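You operate a simulated robot arm through the tools that you are given. There is no shell and no other tool.

The job below is to be done with a simulated robot arm. You get a single attempt, and the scene is never put back.

TASK
Top the oil tank up to the 1200 ML line and cap it.
Fine: Pour from the yellow oil can through the grey funnel; put the can back, stand the funnel in its holder and press the yellow tank cap home. 60 ML over the line at most. Keep fingers out of the liquid, spill a teaspoon at most; drop, pinch and damage nothing, leave nothing switched on. Set down upright: yellow oil can.

Only the result counts: the job must be done as asked and must still hold three seconds after the hand-in. Knocking over, shifting, dropping, spilling or breaking anything else fails it. Lids that push on must go on centred and level and be pressed home; caps that screw on are set level and turned clockwise until they are tight.

THE ROBOT
A 7-joint arm with a two-finger parallel gripper, fixed in place. Base frame: the origin is on the floor under the middle of its stand, x ahead of it, y to its left, z up. Readings come in cm, rad, newtons and seconds.
It reaches about 147.9 cm from its shoulder. Its first joint turns from -2.897 to 2.897 rad. Payload 4.4 kg.
The tool frame sits at the grasp point between the pads (the TCP): z along the fingers, y along the line on which they close. The tips reach 2.3 cm beyond it. Largest opening 9.4 cm; finger width 3.8, thickness 1; the body of the gripper, 5.4 by 9.6 cm, starts 3.9 cm behind the TCP.
Orientation is that of the tool frame in the base frame, as a unit quaternion [x, y, z, w]. With the fingers straight down and closing along the base's y, the tool's x points along the base's -x, its y along +y and its z along -z.

THE INTERFACE
- The arm moves only by the tool nudge_tool. Its argument "plan" is a list that holds one entry, the list of rows, each a list of 6 numbers: the shift along the tool's x, y, z in units of 150 mm (1.0 is 150 mm), then the turn, a rotation vector about the tool's x, y, z in units of 45 degrees (1.0 is 45 degrees). In form: [[[x, y, z, ax, ay, az], ...]]. A call has 1 to 20 rows; each row is the pose to reach, as a shift and turn from the pose commanded when the call began, along the tool's axes at that moment. "fingers" is the closure in counts, from 0 (fully open) to 255 (shut), set as the call begins (left out, the last holds). A call with a number of a shift or a turn outside -1 to 1 is refused whole. Rows are played at 5 a second. More than 5 cm and 0.15 rad between two rows, or a gripper value outside its range, and nothing of the call is played. Where a pose cannot be reached the arm comes as near as it can. A force on the tool above 40 N (or 10 N above the force at the start of the call, whichever is more), or a blocked arm, ends the call early, and 0.2 s more pass. Each finger travels about 7.2 cm/s and halts on what it meets, pressing with about 40 N; the grip force reading is that of the motor and also rises with nothing between the fingers. The clock runs only during rows and for 0.2 s after the last one: add rows that repeat a pose to give the fingers time. The reply holds the time, the measured pose of the TCP, the force on the tool along the base axes, the opening and the grip force, in the units named above and with some noise, with the torque about the TCP (base axes, N m) and any sound that the robot's microphone picked up.
- Cameras (640 x 400 px; columns grow to the right, rows downward): "scene" is fixed at [39.93, 50.01, 150.91]; the picture's right is [-0.75, -0.66, 0.00], its down [0.01, -0.01, -1.00] and it looks along [0.66, -0.75, 0.02] (base axes); focal length 214 px, centre (320, 200). "wrist" rides on the gripper at [8.6, 1.6, -7.5] in the tool frame; the picture's right is [-0.18, 0.98, 0.00], its down [-0.58, -0.11, -0.81] and it looks along [-0.79, -0.15, 0.59] (tool axes); focal length 243 px, centre (320, 200). There is no depth. A picture from a camera that has moved, and an enlarged one, comes with that camera's place and axes in the base frame and with its lens.
- get_image(camera): a new picture of that camera. No time passes.
- zoom(camera, box): a new picture of the part [left, top, right, bottom] of that camera's present view, enlarged. No time passes.
- finish_job(): hands the job in; it is judged then, once.

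Places have to be worked out from the pictures, the camera data and where the tool is seen. Open the gripper and draw the arm clear of the work before you hand the job in, unless the task says otherwise.

The tools are called after "Request:" as name(argument=value, ...) on one line, values as JSON. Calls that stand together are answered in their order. nudge_tool: Moves the arm, as the interface text tells. Its arguments: {"type":"object","properties":{"plan":{"type":"array","items":{"type":"array","items":{"type":"array","items":{"type":"number"}}}},"fingers":{"type":"number"}},"required":["plan"]} The other tools are called the same way: get_image (camera) takes a picture; zoom (camera, box) takes an enlarged picture of a part of a camera's view; finish_job () hands the job in.

At the start:

```text
time_s: 0.0
tool_pos: [56.73, 27.06, 143.96]
orientation: [-0.001, 1.0, 0.0, -0.001]
ft_force: [-0.8, -0.4, 1.3]
ft_torque: [0.01, 0.04, -0.01]
grip_width: 9.39
finger_force: 0.1
```

scene: 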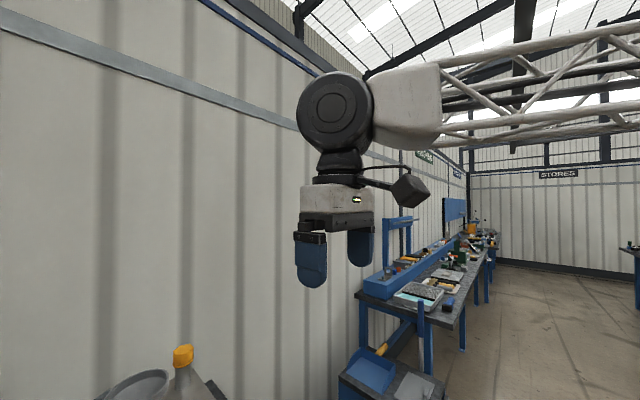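
wrist: 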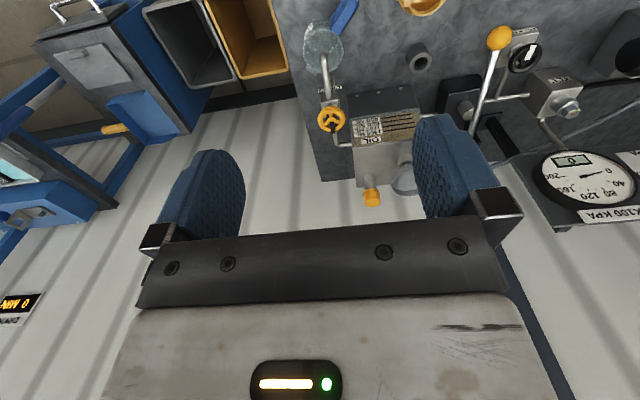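

The first pictures show the arm above a wall-side work area with a tank, a yellow-capped bottle and other kit. I'll zoom in on both views to identify the items.

Request:
zoom(camera="wrist", box=[280, 0, 480, 220])

Request:
zoom(camera="scene", box=[80, 320, 240, 400])

Request:
zoom(camera="wrist", box=[440, 0, 640, 240])

Request:
zoom(camera="wrist", box=[0, 0, 300, 200])

```text
1.82 times, centred on (380, 110) of wrist
camera zoom: at [48.08, 28.72, 151.27], right [0.18, 0.98, 0.0], down [0.58, -0.11, 0.81], along [0.79, -0.15, -0.59], focal length 441 px, centre (211, 364)
```

zoom: 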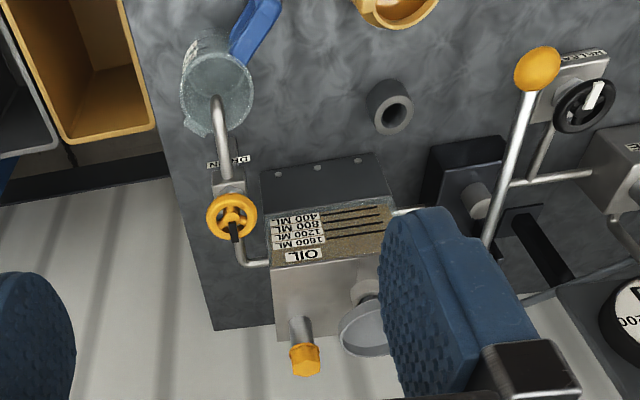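

```text
4.00 times, centred on (160, 360) of scene
camera zoom: at [39.93, 50.01, 150.91], right [-0.75, -0.66, 0.0], down [0.01, -0.01, -1.0], along [0.66, -0.75, 0.02], focal length 858 px, centre (960, -440)
```

zoom: 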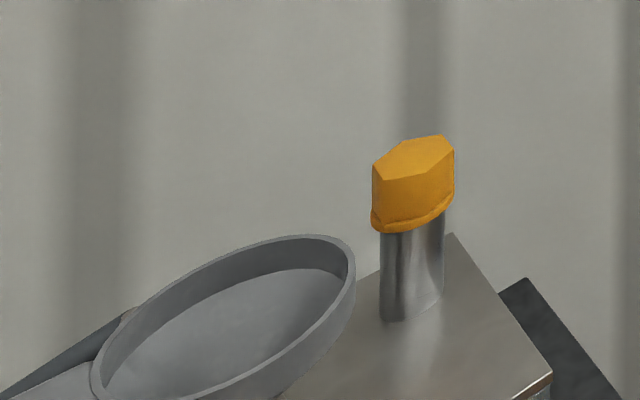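

```text
1.67 times, centred on (540, 120) of wrist
camera zoom: at [48.08, 28.72, 151.27], right [0.18, 0.98, 0.0], down [0.58, -0.11, 0.81], along [0.79, -0.15, -0.59], focal length 404 px, centre (-47, 333)
```

zoom: 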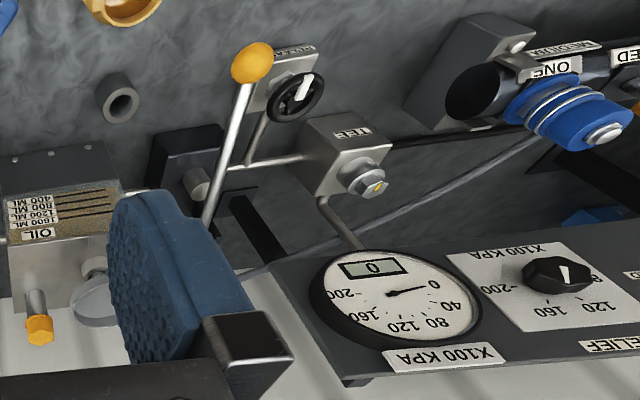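

```text
2.00 times, centred on (150, 100) of wrist
camera zoom: at [48.08, 28.72, 151.27], right [0.18, 0.98, 0.0], down [0.58, -0.11, 0.81], along [0.79, -0.15, -0.59], focal length 485 px, centre (660, 400)
```

zoom: 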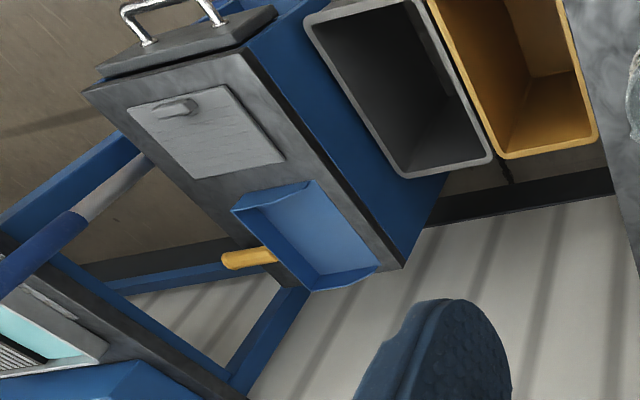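

The tank (labelled OIL, with 400/800/1200/1600 ML lines) has a yellow cap at about (100.5, 32.6, 113.4). I need a better view of the bench, so I'll pull back, rise and pitch the wrist camera down.

Request:
nudge_tool(plan=[[[0.15, 0, -0.1, 0, 0.17, 0], [0.3, 0, -0.2, 0, 0.34, 0], [0.45, 0, -0.3, 0, 0.5, 0], [0.6, 0, -0.4, 0, 0.6, 0], [0.6, 0, -0.4, 0, 0.6, 0]]])

Request:
get_image(camera="wrist")

Request:
get_image(camera="scene")

```text
time_s: 1.2
tool_pos: [47.74, 27.17, 149.62]
orientation: [-0.001, 0.972, -0.001, -0.233]
ft_force: [-0.6, 0.0, -0.5]
ft_torque: [0.01, -0.01, -0.02]
grip_width: 9.4
finger_force: 0.0
```

```text
taken
camera wrist: at [43.41, 28.82, 160.28], right [0.16, 0.98, -0.08], down [0.88, -0.11, 0.45], along [0.44, -0.15, -0.89], focal length 243 px, centre (320, 200)
```

wrist: 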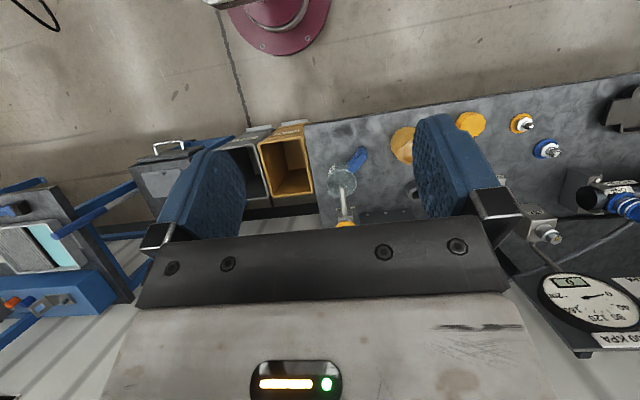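

```text
taken
```

scene: 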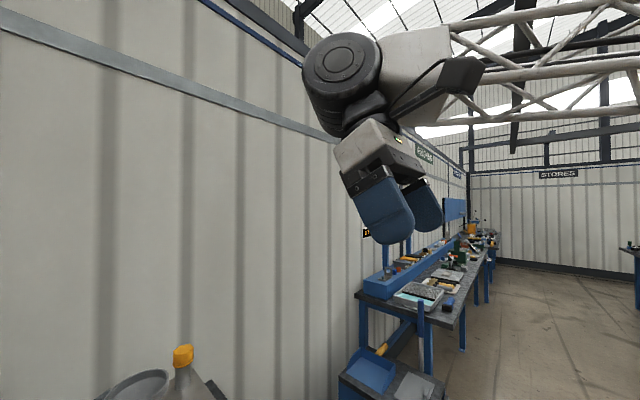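

The bench top with yellow items is now partly visible behind the fingers. I'll zoom in on that strip.

Request:
zoom(camera="wrist", box=[300, 70, 460, 240])

Request:
zoom(camera="wrist", box=[440, 60, 640, 240])

```text
2.35 times, centred on (380, 155) of wrist
camera zoom: at [43.41, 28.82, 160.28], right [0.16, 0.98, -0.08], down [0.88, -0.11, 0.45], along [0.44, -0.15, -0.89], focal length 571 px, centre (179, 306)
```

zoom: 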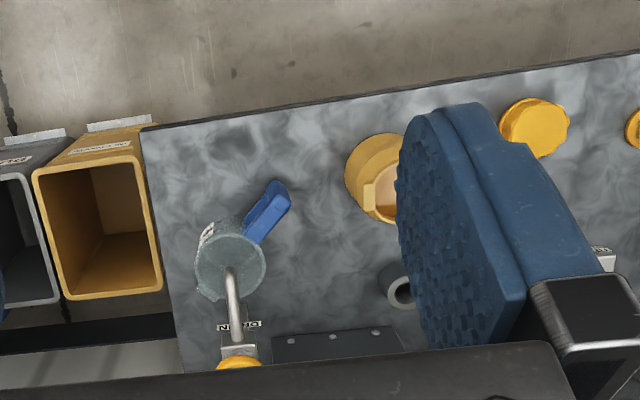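

```text
2.22 times, centred on (540, 150) of wrist
camera zoom: at [43.41, 28.82, 160.28], right [0.16, 0.98, -0.08], down [0.88, -0.11, 0.45], along [0.44, -0.15, -0.89], focal length 539 px, centre (-169, 311)
```

zoom: 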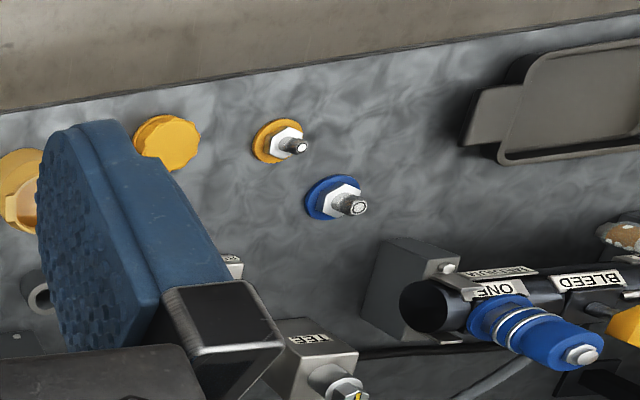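

The oil can seems to be the open yellow container near the fingers. I'll shift 15 cm in +y to bring it into clear view between the fingers.

Request:
nudge_tool(plan=[[[0, 0.3, 0, 0, 0, 0], [0, 0.6, 0, 0, 0, 0], [0, 0.9, 0, 0, 0, 0], [0, 1.0, 0, 0, 0, 0], [0, 1.0, 0, 0, 0, 0]]])

Request:
get_image(camera="wrist")

Request:
zoom(camera="wrist", box=[240, 70, 420, 240])

Request:
zoom(camera="wrist", box=[440, 40, 640, 240])

```text
time_s: 2.4
tool_pos: [47.88, 42.08, 149.97]
orientation: [0.0, 0.972, 0.0, -0.233]
ft_force: [-1.0, 1.1, -0.3]
ft_torque: [0.04, 0.0, 0.0]
grip_width: 9.41
finger_force: 0.0
```

```text
taken
camera wrist: at [43.44, 43.73, 160.43], right [0.16, 0.98, -0.08], down [0.88, -0.11, 0.45], along [0.44, -0.15, -0.89], focal length 243 px, centre (320, 200)
```

wrist: 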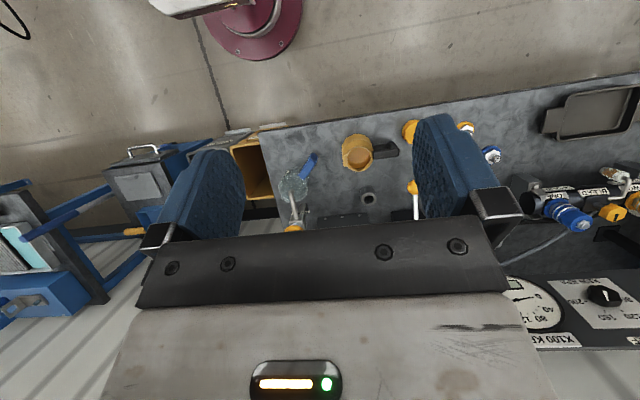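

```text
2.35 times, centred on (330, 155) of wrist
camera zoom: at [43.44, 43.73, 160.43], right [0.16, 0.98, -0.08], down [0.88, -0.11, 0.45], along [0.44, -0.15, -0.89], focal length 571 px, centre (296, 306)
```

zoom: 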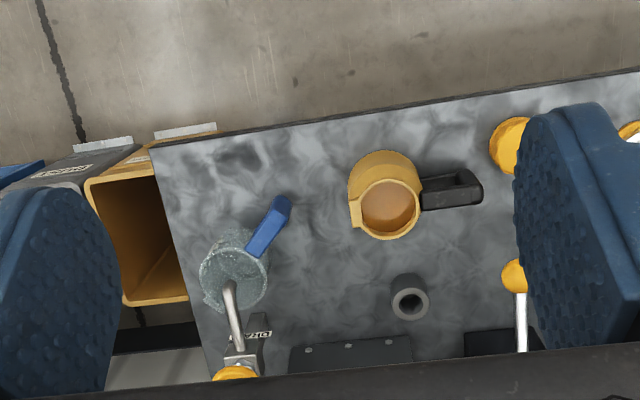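

```text
2.00 times, centred on (540, 140) of wrist
camera zoom: at [43.44, 43.73, 160.43], right [0.16, 0.98, -0.08], down [0.88, -0.11, 0.45], along [0.44, -0.15, -0.89], focal length 485 px, centre (-120, 320)
```

zoom: 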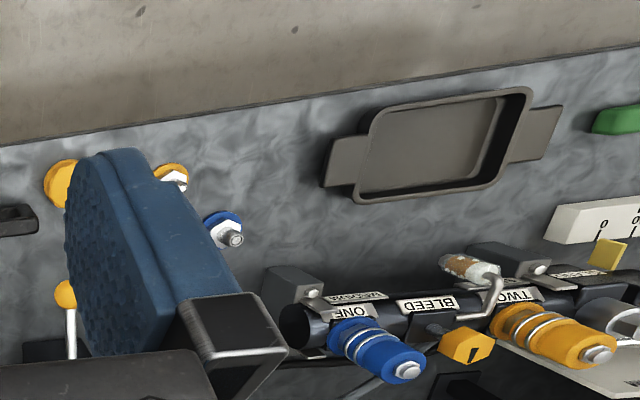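

The can (with oil, spout toward −y/+x, black handle toward +y) and a grey socket at about (82, 48, 85) are visible. Next I level the tool and lower it for a frontal look at the tank, its level window and the funnel.

Request:
nudge_tool(plan=[[[-0.11, 0, 0.22, 0, -0.15, 0], [-0.22, 0, 0.44, 0, -0.3, 0], [-0.33, 0, 0.66, 0, -0.45, 0], [-0.44, 0, 0.88, 0, -0.6, 0], [-0.44, 0, 0.88, 0, -0.6, 0]]])

Request:
get_image(camera="wrist")

Request:
zoom(camera="wrist", box=[240, 60, 440, 240])

```text
time_s: 3.6
tool_pos: [47.42, 41.93, 135.07]
orientation: [0.0, 1.0, 0.0, 0.0]
ft_force: [0.1, 0.2, 0.4]
ft_torque: [0.0, 0.03, 0.01]
grip_width: 9.39
finger_force: 0.1
```

```text
taken
camera wrist: at [38.74, 43.55, 142.45], right [0.18, 0.98, 0.0], down [0.58, -0.11, 0.81], along [0.79, -0.15, -0.59], focal length 243 px, centre (320, 200)
```

wrist: 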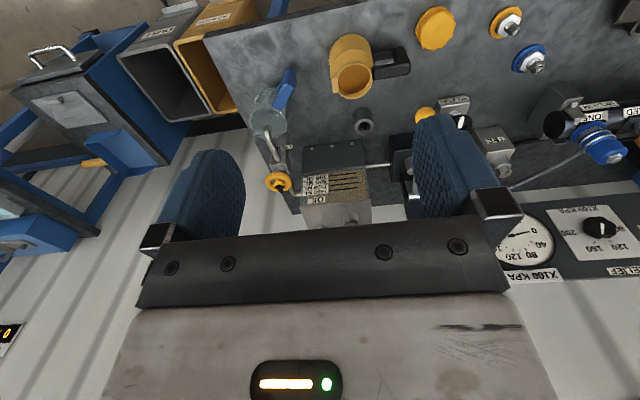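

```text
2.22 times, centred on (340, 150) of wrist
camera zoom: at [38.74, 43.55, 142.45], right [0.18, 0.98, 0.0], down [0.58, -0.11, 0.81], along [0.79, -0.15, -0.59], focal length 539 px, centre (276, 311)
```

zoom: 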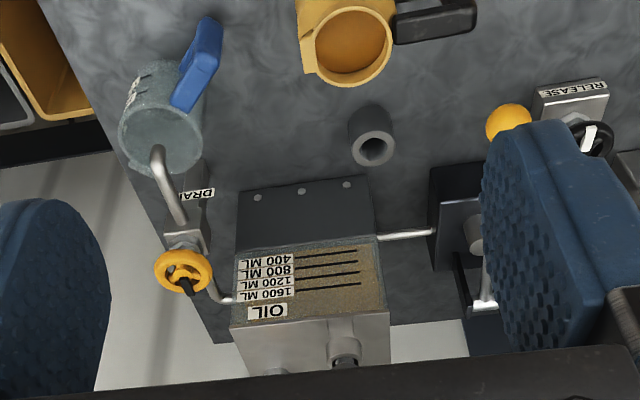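

The tank front with the lines is visible; the top is hidden by the gripper. I'll move closer and pitch the camera up so the tank's top and gauge show in the clear upper half of the picture.

Request:
nudge_tool(plan=[[[-0.2, 0, 0, 0, -0.1, 0], [-0.4, 0, 0, 0, -0.2, 0], [-0.6, 0, 0, 0, -0.3, 0], [-0.8, 0, 0, 0, -0.4, 0], [-0.8, 0, 0, 0, -0.5, 0], [-0.8, 0, 0, 0, -0.5, 0]]])

Request:
get_image(camera="wrist")

Request:
zoom(camera="wrist", box=[240, 0, 440, 200])

```text
time_s: 5.0
tool_pos: [59.8, 42.18, 135.05]
orientation: [0.0, 0.981, 0.0, 0.196]
ft_force: [-0.3, 0.1, 0.8]
ft_torque: [0.01, 0.03, 0.0]
grip_width: 9.4
finger_force: 0.1
```

```text
taken
camera wrist: at [48.84, 43.81, 138.57], right [0.17, 0.98, 0.07], down [0.23, -0.11, 0.97], along [0.96, -0.15, -0.24], focal length 243 px, centre (320, 200)
```

wrist: 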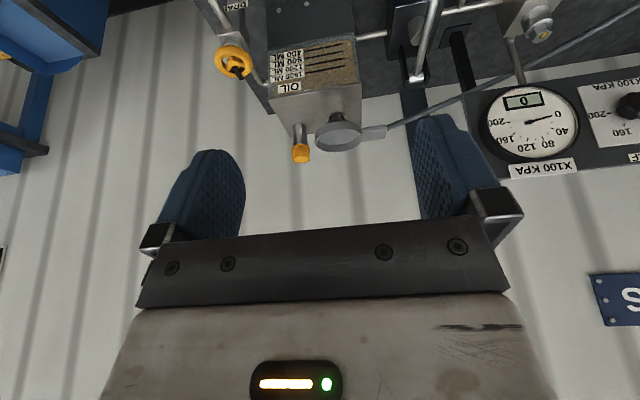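

```text
2.00 times, centred on (340, 100) of wrist
camera zoom: at [48.84, 43.81, 138.57], right [0.17, 0.98, 0.07], down [0.23, -0.11, 0.97], along [0.96, -0.15, -0.24], focal length 485 px, centre (280, 400)
```

zoom: 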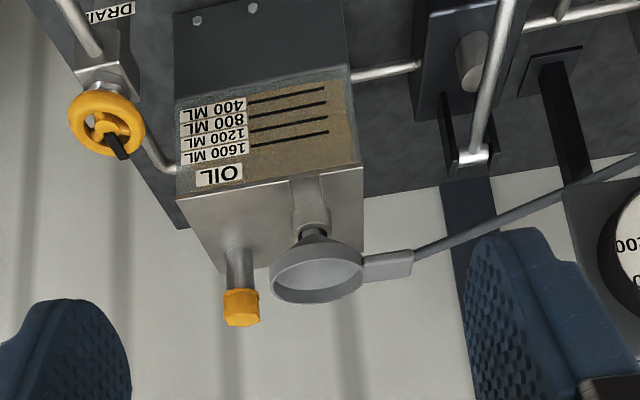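

The grey funnel stands in a tube at the front-right of the tank, with a tab to the right, and the capped neck is at the back-left. I'll zoom in further on the funnel, cap and gauge.

Request:
zoom(camera="wrist", box=[260, 70, 400, 170])

Request:
zoom(camera="wrist", box=[260, 25, 370, 105])

Request:
zoom(camera="scene", box=[80, 330, 220, 400])

```text
4.00 times, centred on (330, 120) of wrist
camera zoom: at [48.84, 43.81, 138.57], right [0.17, 0.98, 0.07], down [0.23, -0.11, 0.97], along [0.96, -0.15, -0.24], focal length 970 px, centre (280, 520)
```

zoom: 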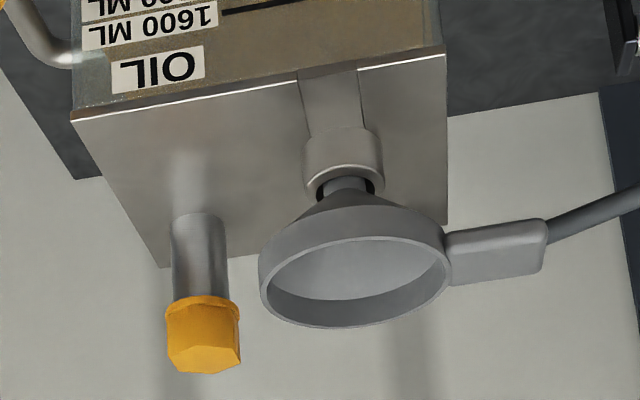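

```text
5.00 times, centred on (315, 65) of wrist
camera zoom: at [48.84, 43.81, 138.57], right [0.17, 0.98, 0.07], down [0.23, -0.11, 0.97], along [0.96, -0.15, -0.24], focal length 1213 px, centre (345, 875)
```

zoom: 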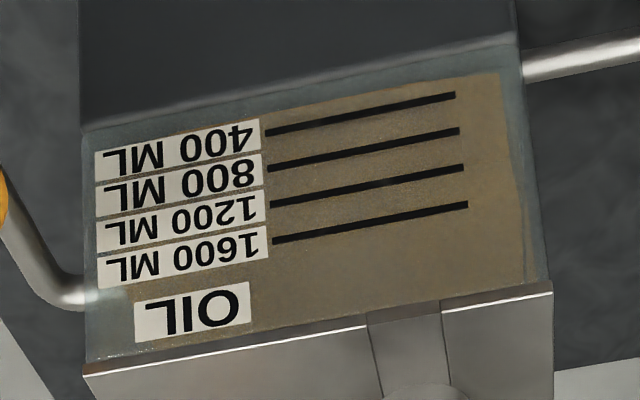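

```text
4.57 times, centred on (150, 365) of scene
camera zoom: at [39.93, 50.01, 150.91], right [-0.75, -0.66, 0.0], down [0.01, -0.01, -1.0], along [0.66, -0.75, 0.02], focal length 980 px, centre (1097, -554)
```

zoom: 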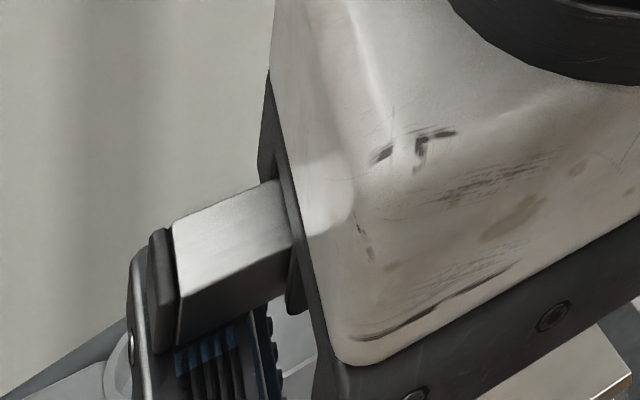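

The funnel stands in a ring holder bracketed to the tank top, and the capped neck is the filler. The oil level isn't obvious through the window yet, so I'll go lower and more level to view the gauge face-on.

Request:
nudge_tool(plan=[[[0.05, -0.05, 0.2, 0, -0.1, 0], [0.1, -0.1, 0.4, 0, -0.2, 0], [0.15, -0.15, 0.6, 0, -0.3, 0], [0.2, -0.2, 0.8, 0, -0.3, 0], [0.22, -0.2, 1.0, 0, -0.3, 0], [0.22, -0.2, 1.0, 0, -0.3, 0]]])

Request:
get_image(camera="wrist")

Request:
get_image(camera="scene")

```text
time_s: 6.4
tool_pos: [62.18, 39.01, 120.2]
orientation: [0.0, 0.951, 0.0, 0.309]
ft_force: [-0.6, -1.2, 0.0]
ft_torque: [-0.02, 0.02, -0.01]
grip_width: 9.4
finger_force: 0.1
```

```text
taken
camera wrist: at [50.8, 40.72, 121.07], right [0.15, 0.98, 0.11], down [0.0, -0.11, 0.99], along [0.99, -0.15, -0.01], focal length 243 px, centre (320, 200)
```

wrist: 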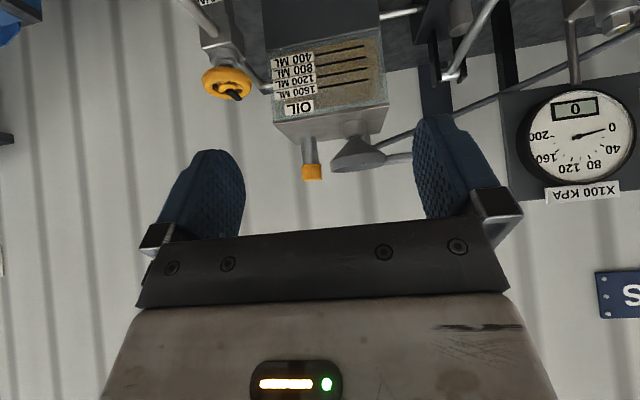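

```text
taken
```

scene: 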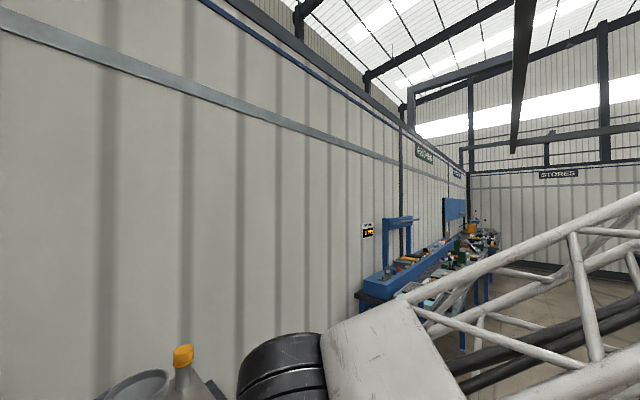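

Request:
zoom(camera="wrist", box=[260, 0, 400, 120])

Request:
zoom(camera="wrist", box=[270, 110, 430, 200])

```text
3.33 times, centred on (330, 60) of wrist
camera zoom: at [50.8, 40.72, 121.07], right [0.15, 0.98, 0.11], down [0.0, -0.11, 0.99], along [0.99, -0.15, -0.01], focal length 809 px, centre (287, 667)
```

zoom: 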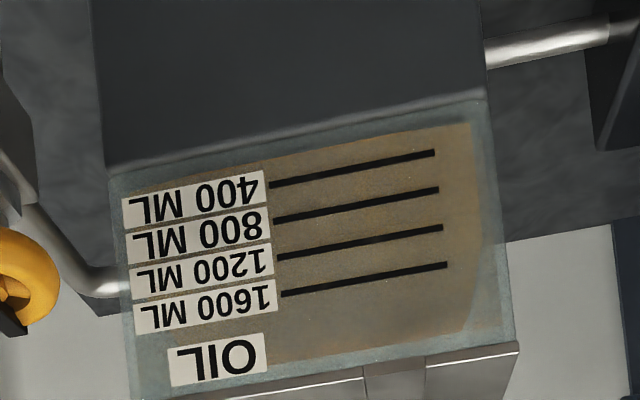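

```text
4.00 times, centred on (350, 155) of wrist
camera zoom: at [50.8, 40.72, 121.07], right [0.15, 0.98, 0.11], down [0.0, -0.11, 0.99], along [0.99, -0.15, -0.01], focal length 970 px, centre (200, 380)
```

zoom: 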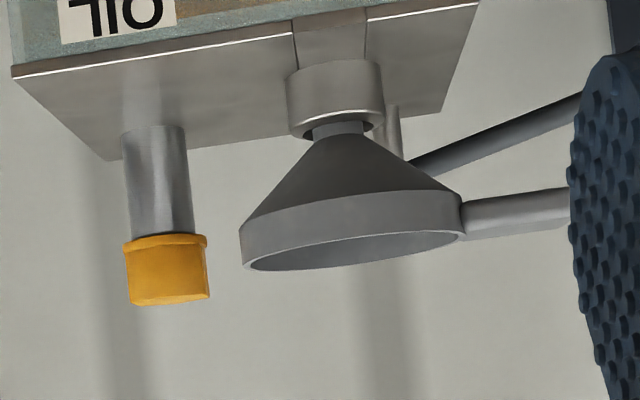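

The funnel and capped neck are clear: tank top at z≈107.5, x 88–103, y 29–47. I'll zoom tightly on the gauge window to find the oil level.

Request:
zoom(camera="wrist", box=[320, 25, 395, 110])

Request:
zoom(camera="wrist", box=[265, 35, 335, 115])

```text
4.71 times, centred on (358, 68) of wrist
camera zoom: at [50.8, 40.72, 121.07], right [0.15, 0.98, 0.11], down [0.0, -0.11, 0.99], along [0.99, -0.15, -0.01], focal length 1142 px, centre (144, 824)
```

zoom: 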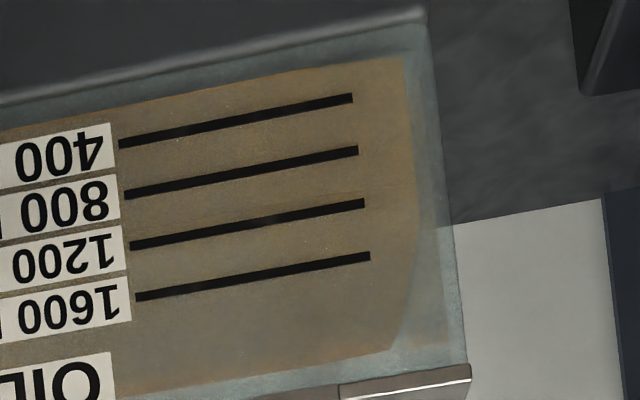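

```text
5.00 times, centred on (300, 75) of wrist
camera zoom: at [50.8, 40.72, 121.07], right [0.15, 0.98, 0.11], down [0.0, -0.11, 0.99], along [0.99, -0.15, -0.01], focal length 1213 px, centre (420, 825)
```

zoom: 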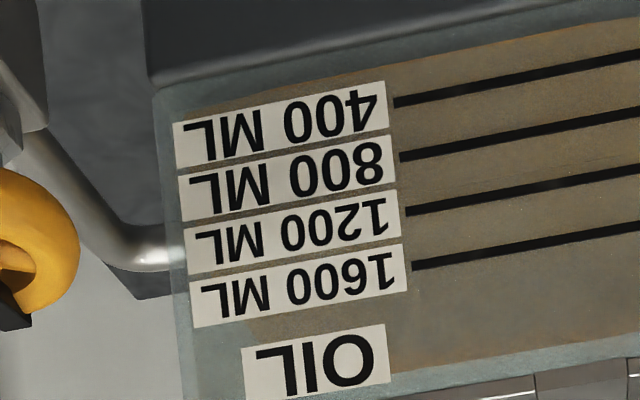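

The window shows a tinted body with a kink near the upper lines, which may be the oil surface seen from above. I'll drop the camera to about the line height to read it without parallax.

Request:
nudge_tool(plan=[[[0.14, -0.03, 0.24, 0, 0, 0], [0.28, -0.06, 0.49, 0, 0, 0], [0.42, -0.1, 0.74, 0, 0, 0], [0.55, -0.13, 0.97, 0, 0, 0], [0.55, -0.13, 0.97, 0, 0, 0]]])

Request:
get_image(camera="wrist")

Request:
zoom(camera="wrist", box=[240, 100, 420, 220])

```text
time_s: 7.6
tool_pos: [64.39, 36.98, 103.6]
orientation: [0.0, 0.951, 0.001, 0.309]
ft_force: [0.4, 0.1, -0.7]
ft_torque: [0.0, 0.0, 0.01]
grip_width: 9.42
finger_force: 0.1
```

```text
taken
camera wrist: at [52.81, 38.6, 104.52], right [0.15, 0.98, 0.11], down [0.0, -0.11, 0.99], along [0.99, -0.15, -0.01], focal length 243 px, centre (320, 200)
```

wrist: 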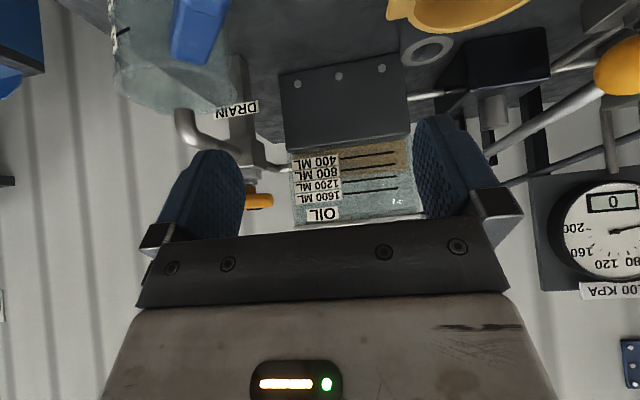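

```text
3.33 times, centred on (330, 160) of wrist
camera zoom: at [52.81, 38.6, 104.52], right [0.15, 0.98, 0.11], down [0.0, -0.11, 0.99], along [0.99, -0.15, -0.01], focal length 809 px, centre (287, 333)
```

zoom: 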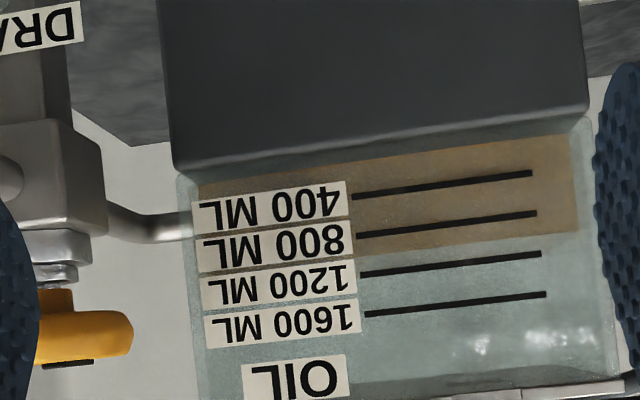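

Now it's clear: the brown oil ends between the 800 and 1200 lines. I'll zoom in to measure the level.

Request:
zoom(camera="wrist", box=[325, 135, 425, 205])

Request:
zoom(camera="wrist", box=[100, 0, 300, 130])

Request:
zoom(camera="wrist", box=[380, 0, 640, 150])

```text
5.71 times, centred on (375, 170) of wrist
camera zoom: at [52.81, 38.6, 104.52], right [0.15, 0.98, 0.11], down [0.0, -0.11, 0.99], along [0.99, -0.15, -0.01], focal length 1386 px, centre (6, 371)
```

zoom: 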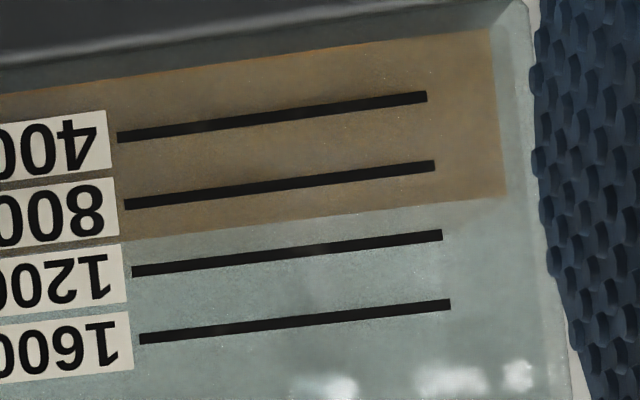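

```text
3.08 times, centred on (200, 65) of wrist
camera zoom: at [52.81, 38.6, 104.52], right [0.15, 0.98, 0.11], down [0.0, -0.11, 0.99], along [0.99, -0.15, -0.01], focal length 746 px, centre (689, 615)
```

zoom: 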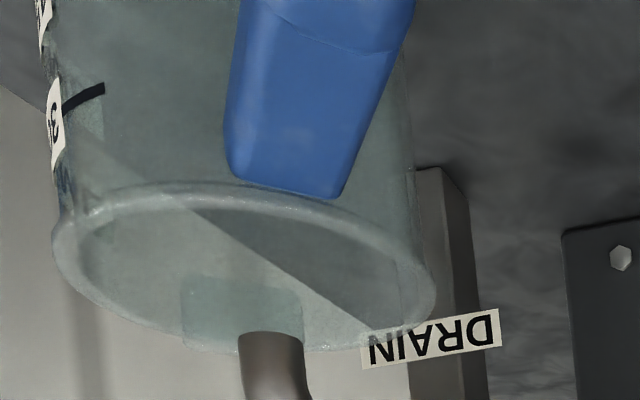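

```text
2.46 times, centred on (510, 75) of wrist
camera zoom: at [52.81, 38.6, 104.52], right [0.15, 0.98, 0.11], down [0.0, -0.11, 0.99], along [0.99, -0.15, -0.01], focal length 597 px, centre (-148, 508)
```

zoom: 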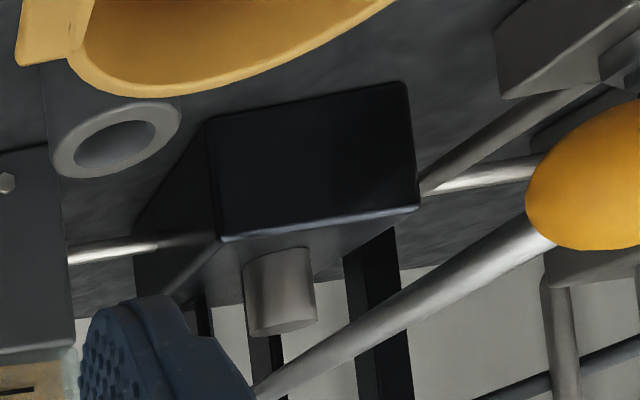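

The oil stands at roughly 990 ML, so about 210–240 ML must be added. Next I back off upward and level the tool to inspect the oil can and its handle.

Request:
nudge_tool(plan=[[[0.01, 0.08, -0.2, 0, 0, 0], [0.02, 0.16, -0.4, 0, 0.1, 0], [0.03, 0.24, -0.6, 0, 0.25, 0], [0.04, 0.32, -0.8, 0, 0.42, 0], [0.04, 0.4, -0.95, 0, 0.6, 0], [0.04, 0.5, -0.97, 0, 0.78, 0], [0.04, 0.6, -0.97, 0, 0.8, 0], [0.04, 0.6, -0.97, 0, 0.8, 0]]])

Request:
get_image(camera="wrist")

Request:
zoom(camera="wrist", box=[240, 20, 440, 190])

```text
time_s: 9.4
tool_pos: [55.21, 46.04, 114.89]
orientation: [0.0, 1.0, 0.0, 0.0]
ft_force: [0.5, 0.5, 0.5]
ft_torque: [-0.02, -0.01, -0.03]
grip_width: 9.43
finger_force: 0.0
```

```text
taken
camera wrist: at [46.58, 47.71, 122.27], right [0.18, 0.98, 0.0], down [0.58, -0.11, 0.81], along [0.79, -0.15, -0.59], focal length 243 px, centre (320, 200)
```

wrist: 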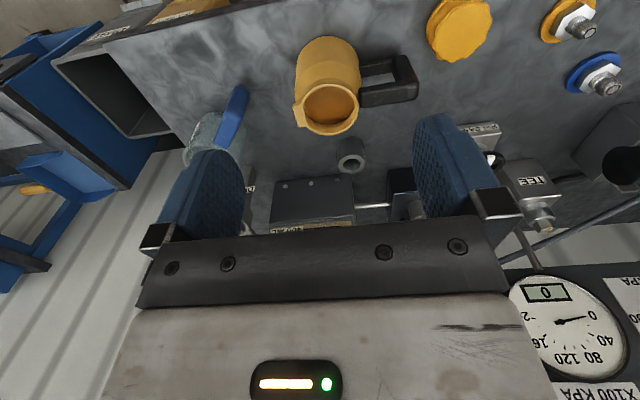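

```text
2.35 times, centred on (340, 105) of wrist
camera zoom: at [46.58, 47.71, 122.27], right [0.18, 0.98, 0.0], down [0.58, -0.11, 0.81], along [0.79, -0.15, -0.59], focal length 571 px, centre (273, 424)
```

zoom: 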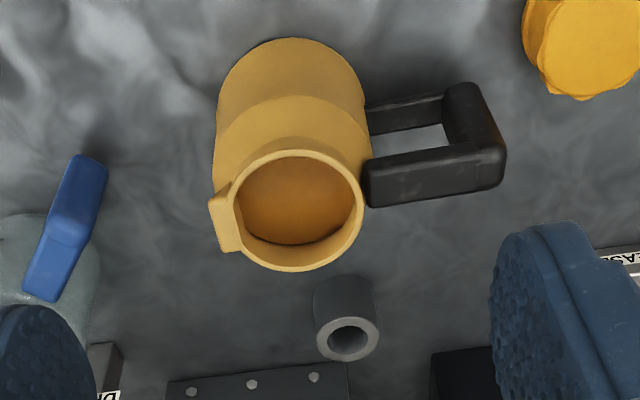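

The can has a D-loop handle toward +y (upper bar about y 49.6–57.7 at z≈89, x≈66.5) and a spout toward −y. Next I look at the funnel tab, the holder and the neck from closer and above.

Request:
nudge_tool(plan=[[[-0.2, 0.03, -0.2, 0, -0.1, 0], [-0.4, 0.06, -0.4, 0, -0.2, 0], [-0.6, 0.1, -0.6, 0, -0.3, 0], [-0.8, 0.13, -0.8, 0, -0.4, 0], [-1.0, 0.13, -0.9, 0, -0.4, 0], [-1.0, 0.13, -0.9, 0, -0.4, 0]]])

Request:
get_image(camera="wrist")

Request:
zoom(camera="wrist", box=[220, 0, 420, 140])

```text
time_s: 10.8
tool_pos: [70.38, 48.18, 128.31]
orientation: [0.0, 0.988, 0.0, 0.156]
ft_force: [0.2, 0.9, -0.6]
ft_torque: [0.03, 0.02, -0.02]
grip_width: 9.38
finger_force: 0.2
```

```text
taken
camera wrist: at [59.79, 49.89, 132.69], right [0.18, 0.98, 0.06], down [0.3, -0.11, 0.95], along [0.94, -0.15, -0.32], focal length 243 px, centre (320, 200)
```

wrist: 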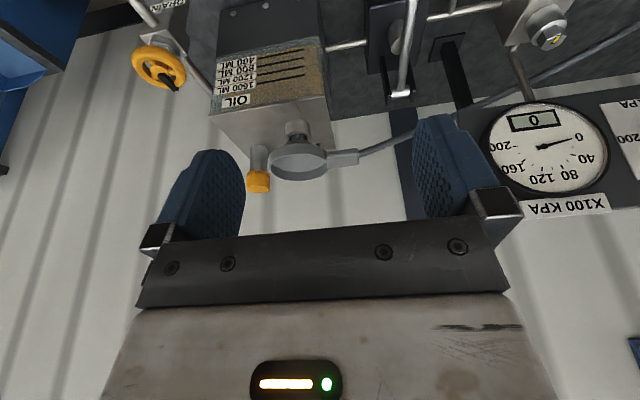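

```text
2.86 times, centred on (320, 70) of wrist
camera zoom: at [59.79, 49.89, 132.69], right [0.18, 0.98, 0.06], down [0.3, -0.11, 0.95], along [0.94, -0.15, -0.32], focal length 693 px, centre (320, 571)
```

zoom: 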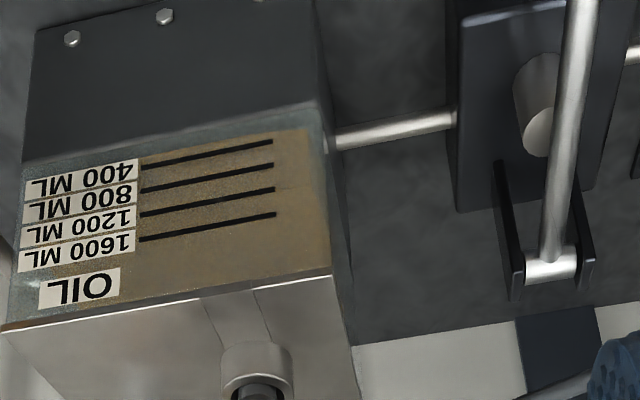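

Request:
zoom(camera="wrist", box=[230, 100, 420, 200])

Request:
zoom(camera="scene", box=[60, 330, 240, 400])

```text
3.37 times, centred on (325, 150) of wrist
camera zoom: at [59.79, 49.89, 132.69], right [0.18, 0.98, 0.06], down [0.3, -0.11, 0.95], along [0.94, -0.15, -0.32], focal length 817 px, centre (303, 368)
```

zoom: 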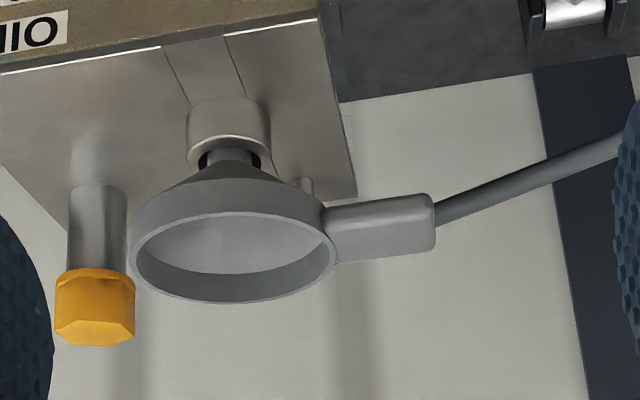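

```text
3.56 times, centred on (150, 365) of scene
camera zoom: at [39.93, 50.01, 150.91], right [-0.75, -0.66, 0.0], down [0.01, -0.01, -1.0], along [0.66, -0.75, 0.02], focal length 763 px, centre (924, -387)
```

zoom: 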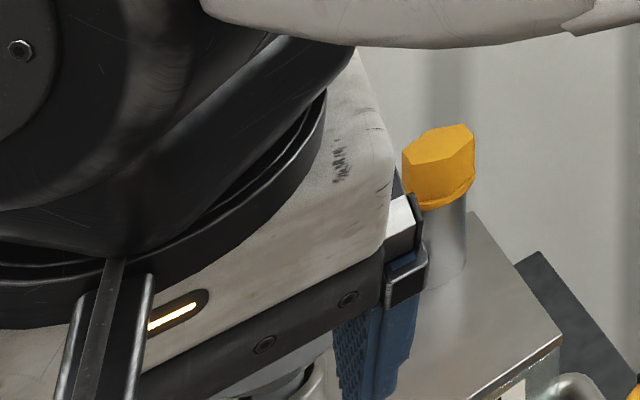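

The holder is a short tube on the tank top at about (93.8, 41.5). The funnel has a flat tab toward +y around (95, 48.5, 113.5), and the hex cap sits at about (98.9, 32.4) with its top at z≈116. I'll level the tool, rise, and then turn it so the fingers close along x.

Request:
nudge_tool(plan=[[[-0.12, -0.08, -0.1, 0, 0.1, 0], [-0.24, -0.16, -0.2, 0, 0.2, 0], [-0.4, -0.24, -0.3, 0, 0.3, 0], [-0.55, -0.32, -0.4, 0, 0.4, 0], [-0.63, -0.4, -0.45, 0, 0.4, 0], [-0.63, -0.4, -0.45, 0, 0.4, 0]]])

Request:
nudge_tool(plan=[[[0, 0, 0, 0, 0, 0.18], [0, 0, 0, 0, 0, 0.36], [0, 0, 0, 0, 0, 0.54], [0, 0, 0, 0, 0, 0.72], [0, 0, 0, 0, 0, 0.9], [0, 0, 0, 0, 0, 1.0], [0, 0, 0, 0, 0, 1.0]]])

Request:
nudge_tool(plan=[[[0, 0, 0, 0, 0, 0.18], [0, 0, 0, 0, 0, 0.36], [0, 0, 0, 0, 0, 0.54], [0, 0, 0, 0, 0, 0.72], [0, 0, 0, 0, 0, 0.9], [0, 0, 0, 0, 0, 1.0], [0, 0, 0, 0, 0, 1.0]]])

Request:
get_image(camera="wrist")

Request:
get_image(camera="scene")

```text
time_s: 12.2
tool_pos: [77.21, 41.96, 137.64]
orientation: [0.0, 1.0, 0.0, 0.0]
ft_force: [0.6, 0.1, 1.0]
ft_torque: [0.04, 0.0, 0.0]
grip_width: 9.41
finger_force: 0.1
```

```text
time_s: 13.8
tool_pos: [77.16, 42.19, 137.63]
orientation: [0.385, 0.923, 0.0, 0.0]
ft_force: [-1.0, 0.1, -0.2]
ft_torque: [0.01, 0.01, -0.02]
grip_width: 9.38
finger_force: 0.0
```

```text
time_s: 15.4
tool_pos: [77.04, 42.07, 137.68]
orientation: [0.708, 0.706, 0.0, 0.0]
ft_force: [0.9, 0.0, -0.4]
ft_torque: [0.03, 0.01, 0.01]
grip_width: 9.42
finger_force: 0.1
```

```text
taken
camera wrist: at [78.69, 50.71, 145.02], right [0.98, -0.19, 0.0], down [-0.11, -0.58, 0.81], along [-0.15, -0.79, -0.59], focal length 243 px, centre (320, 200)
```

wrist: 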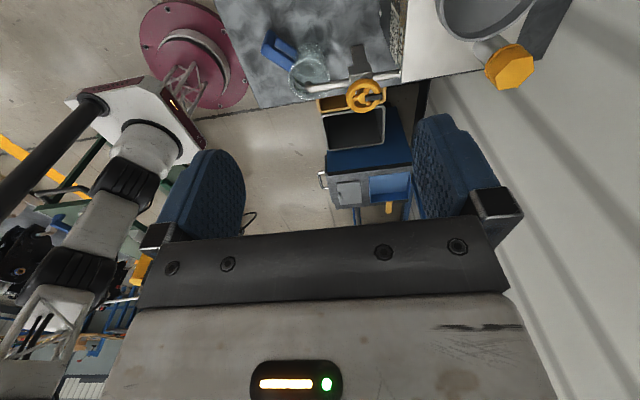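

```text
taken
```

scene: 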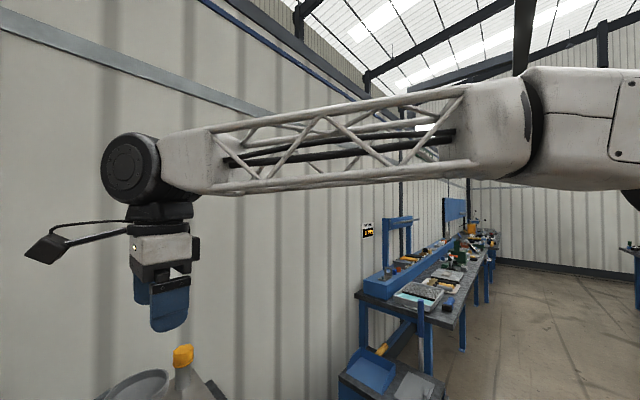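

The gripper now closes along x with the camera on the +y side, and the cap estimate stays consistent at about (98.5, 32.8). I'll move above the cap with open fingers.

Request:
nudge_tool(plan=[[[-0.13, 0.19, 0.0, 0, 0, 0], [-0.26, 0.38, 0.05, 0, 0, 0], [-0.39, 0.57, 0.1, 0, 0, 0], [-0.52, 0.76, 0.2, 0, 0, 0], [-0.645, 0.95, 0.3, 0, 0, 0], [-0.645, 0.95, 0.3, 0, 0, 0]]])

Request:
nudge_tool(plan=[[[0, 0.2, 0.15, 0, 0, 0], [0, 0.4, 0.3, 0, 0, 0], [0, 0.5, 0.45, 0, 0, 0], [0, 0.51, 0.65, 0, 0, 0], [0, 0.51, 0.65, 0, 0, 0]]], fingers=0)

Request:
get_image(camera="wrist")

Request:
get_image(camera="scene")

```text
time_s: 16.8
tool_pos: [91.28, 32.35, 133.27]
orientation: [0.707, 0.707, 0.0, 0.0]
ft_force: [-0.5, 0.7, 0.6]
ft_torque: [0.01, -0.01, 0.01]
grip_width: 9.4
finger_force: 0.1
```

```text
time_s: 18.0
tool_pos: [99.03, 32.37, 123.48]
orientation: [0.707, 0.707, 0.0, 0.0]
ft_force: [0.3, -0.2, -0.2]
ft_torque: [-0.05, 0.0, 0.02]
grip_width: 9.43
finger_force: 0.0
```

```text
taken
camera wrist: at [100.56, 40.98, 130.94], right [0.98, -0.18, 0.0], down [-0.11, -0.58, 0.81], along [-0.15, -0.79, -0.59], focal length 243 px, centre (320, 200)
```

wrist: 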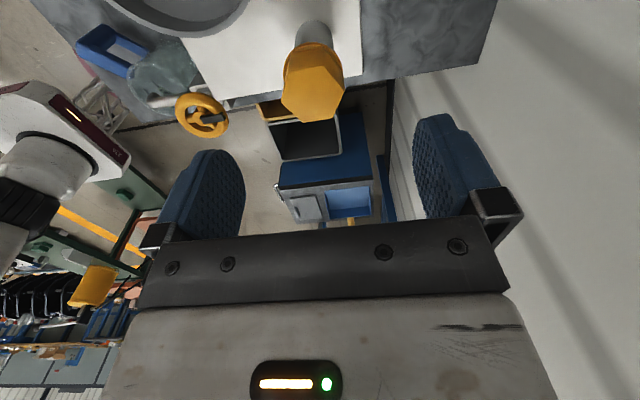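

```text
taken
```

scene: 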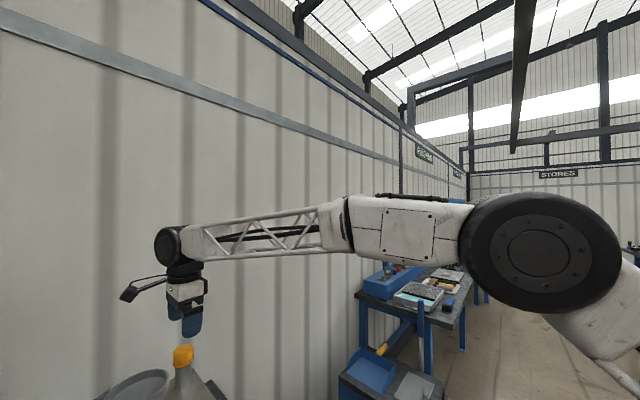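

The cap sits almost exactly beneath the TCP. I'll zoom in to measure its centring and hex orientation.

Request:
zoom(camera="wrist", box=[260, 10, 380, 140])

Request:
zoom(camera="scene", box=[120, 270, 240, 400])

```text
3.08 times, centred on (320, 75) of wrist
camera zoom: at [100.56, 40.98, 130.94], right [0.98, -0.18, 0.0], down [-0.11, -0.58, 0.81], along [-0.15, -0.79, -0.59], focal length 746 px, centre (320, 585)
```

zoom: 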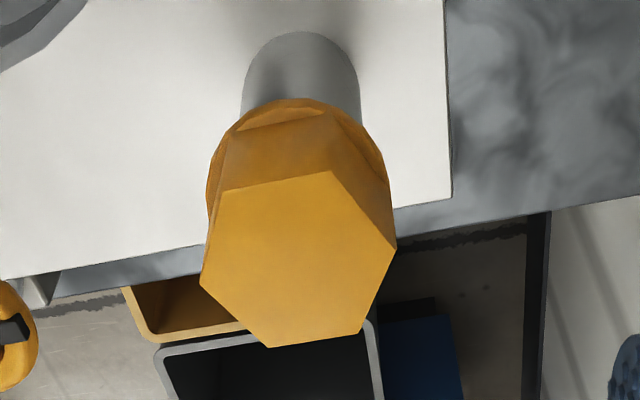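

```text
3.08 times, centred on (180, 335) of scene
camera zoom: at [39.93, 50.01, 150.91], right [-0.75, -0.66, 0.0], down [0.01, -0.01, -1.0], along [0.66, -0.75, 0.02], focal length 660 px, centre (751, -215)
```

zoom: 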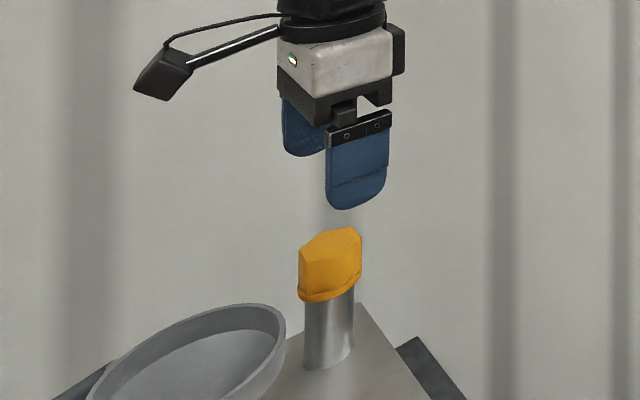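

The cap's top is at z≈116 and its flats face ±y and ±30° off x. I'll turn the gripper 30° so the pads close on flats, with the closing line clear of the funnel, and centre over the cap.

Request:
nudge_tool(plan=[[[0.002, -0.01, 0, 0, 0, -0.17], [0.004, -0.02, 0, 0, 0, -0.34], [0.005, -0.033, 0, 0, 0, -0.5], [0.005, -0.033, 0, 0, 0, -0.667], [0.005, -0.033, 0, 0, 0, -0.667]]])

Request:
zoom(camera="wrist", box=[260, 10, 380, 140])

Request:
get_image(camera="wrist")

```text
time_s: 19.2
tool_pos: [98.53, 32.48, 123.46]
orientation: [0.499, 0.867, 0.001, 0.0]
ft_force: [0.9, -0.3, 0.0]
ft_torque: [0.01, 0.01, 0.01]
grip_width: 9.4
finger_force: 0.1
```

```text
3.08 times, centred on (320, 75) of wrist
camera zoom: at [95.51, 40.74, 130.84], right [0.94, 0.33, 0.0], down [0.2, -0.56, 0.81], along [0.27, -0.76, -0.59], focal length 746 px, centre (320, 585)
```

zoom: 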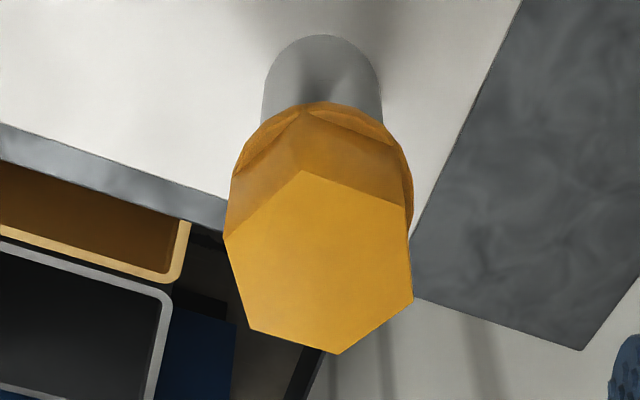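

```text
taken
camera wrist: at [95.51, 40.74, 130.84], right [0.94, 0.33, 0.0], down [0.2, -0.56, 0.81], along [0.27, -0.76, -0.59], focal length 243 px, centre (320, 200)
```

wrist: 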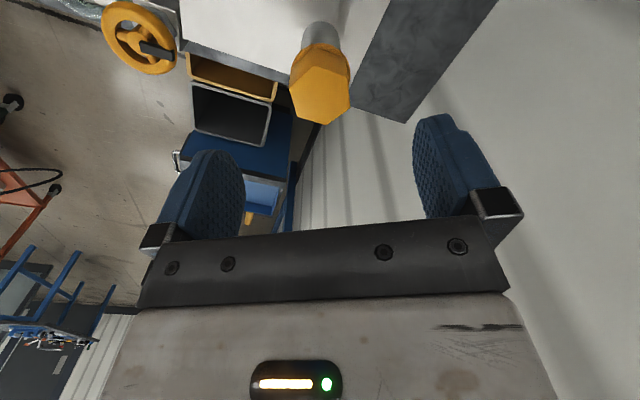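

The flats now face the pads and the cap is centred within about 0.15 cm. I'll descend so the tips stop just above the cap's flange, then close.

Request:
nudge_tool(plan=[[[-0.006, 0.002, 0.15, 0, 0, 0], [-0.006, 0.002, 0.3, 0, 0, 0], [-0.006, 0.002, 0.4, 0, 0, 0], [-0.006, 0.002, 0.475, 0, 0, 0], [-0.006, 0.002, 0.475, 0, 0, 0]]], fingers=0)

Request:
get_image(camera="wrist")

Request:
zoom(camera="scene", box=[120, 290, 240, 400])

```text
time_s: 20.4
tool_pos: [98.44, 32.34, 116.36]
orientation: [0.5, 0.866, 0.001, 0.0]
ft_force: [0.2, 0.4, 0.4]
ft_torque: [0.0, -0.02, -0.02]
grip_width: 9.41
finger_force: 0.0
```

```text
taken
camera wrist: at [95.51, 40.72, 123.71], right [0.94, 0.33, 0.0], down [0.2, -0.56, 0.81], along [0.27, -0.76, -0.59], focal length 243 px, centre (320, 200)
```

wrist: 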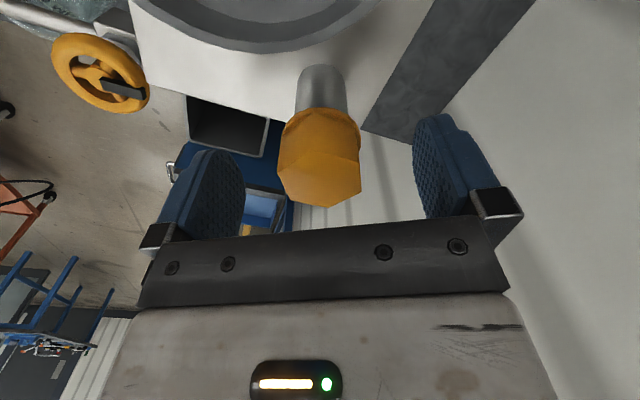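

```text
3.64 times, centred on (180, 345) of scene
camera zoom: at [39.93, 50.01, 150.91], right [-0.75, -0.66, 0.0], down [0.01, -0.01, -1.0], along [0.66, -0.75, 0.02], focal length 780 px, centre (829, -327)
```

zoom: 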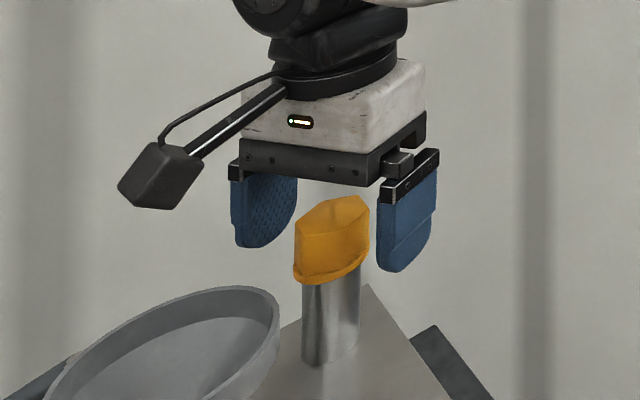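

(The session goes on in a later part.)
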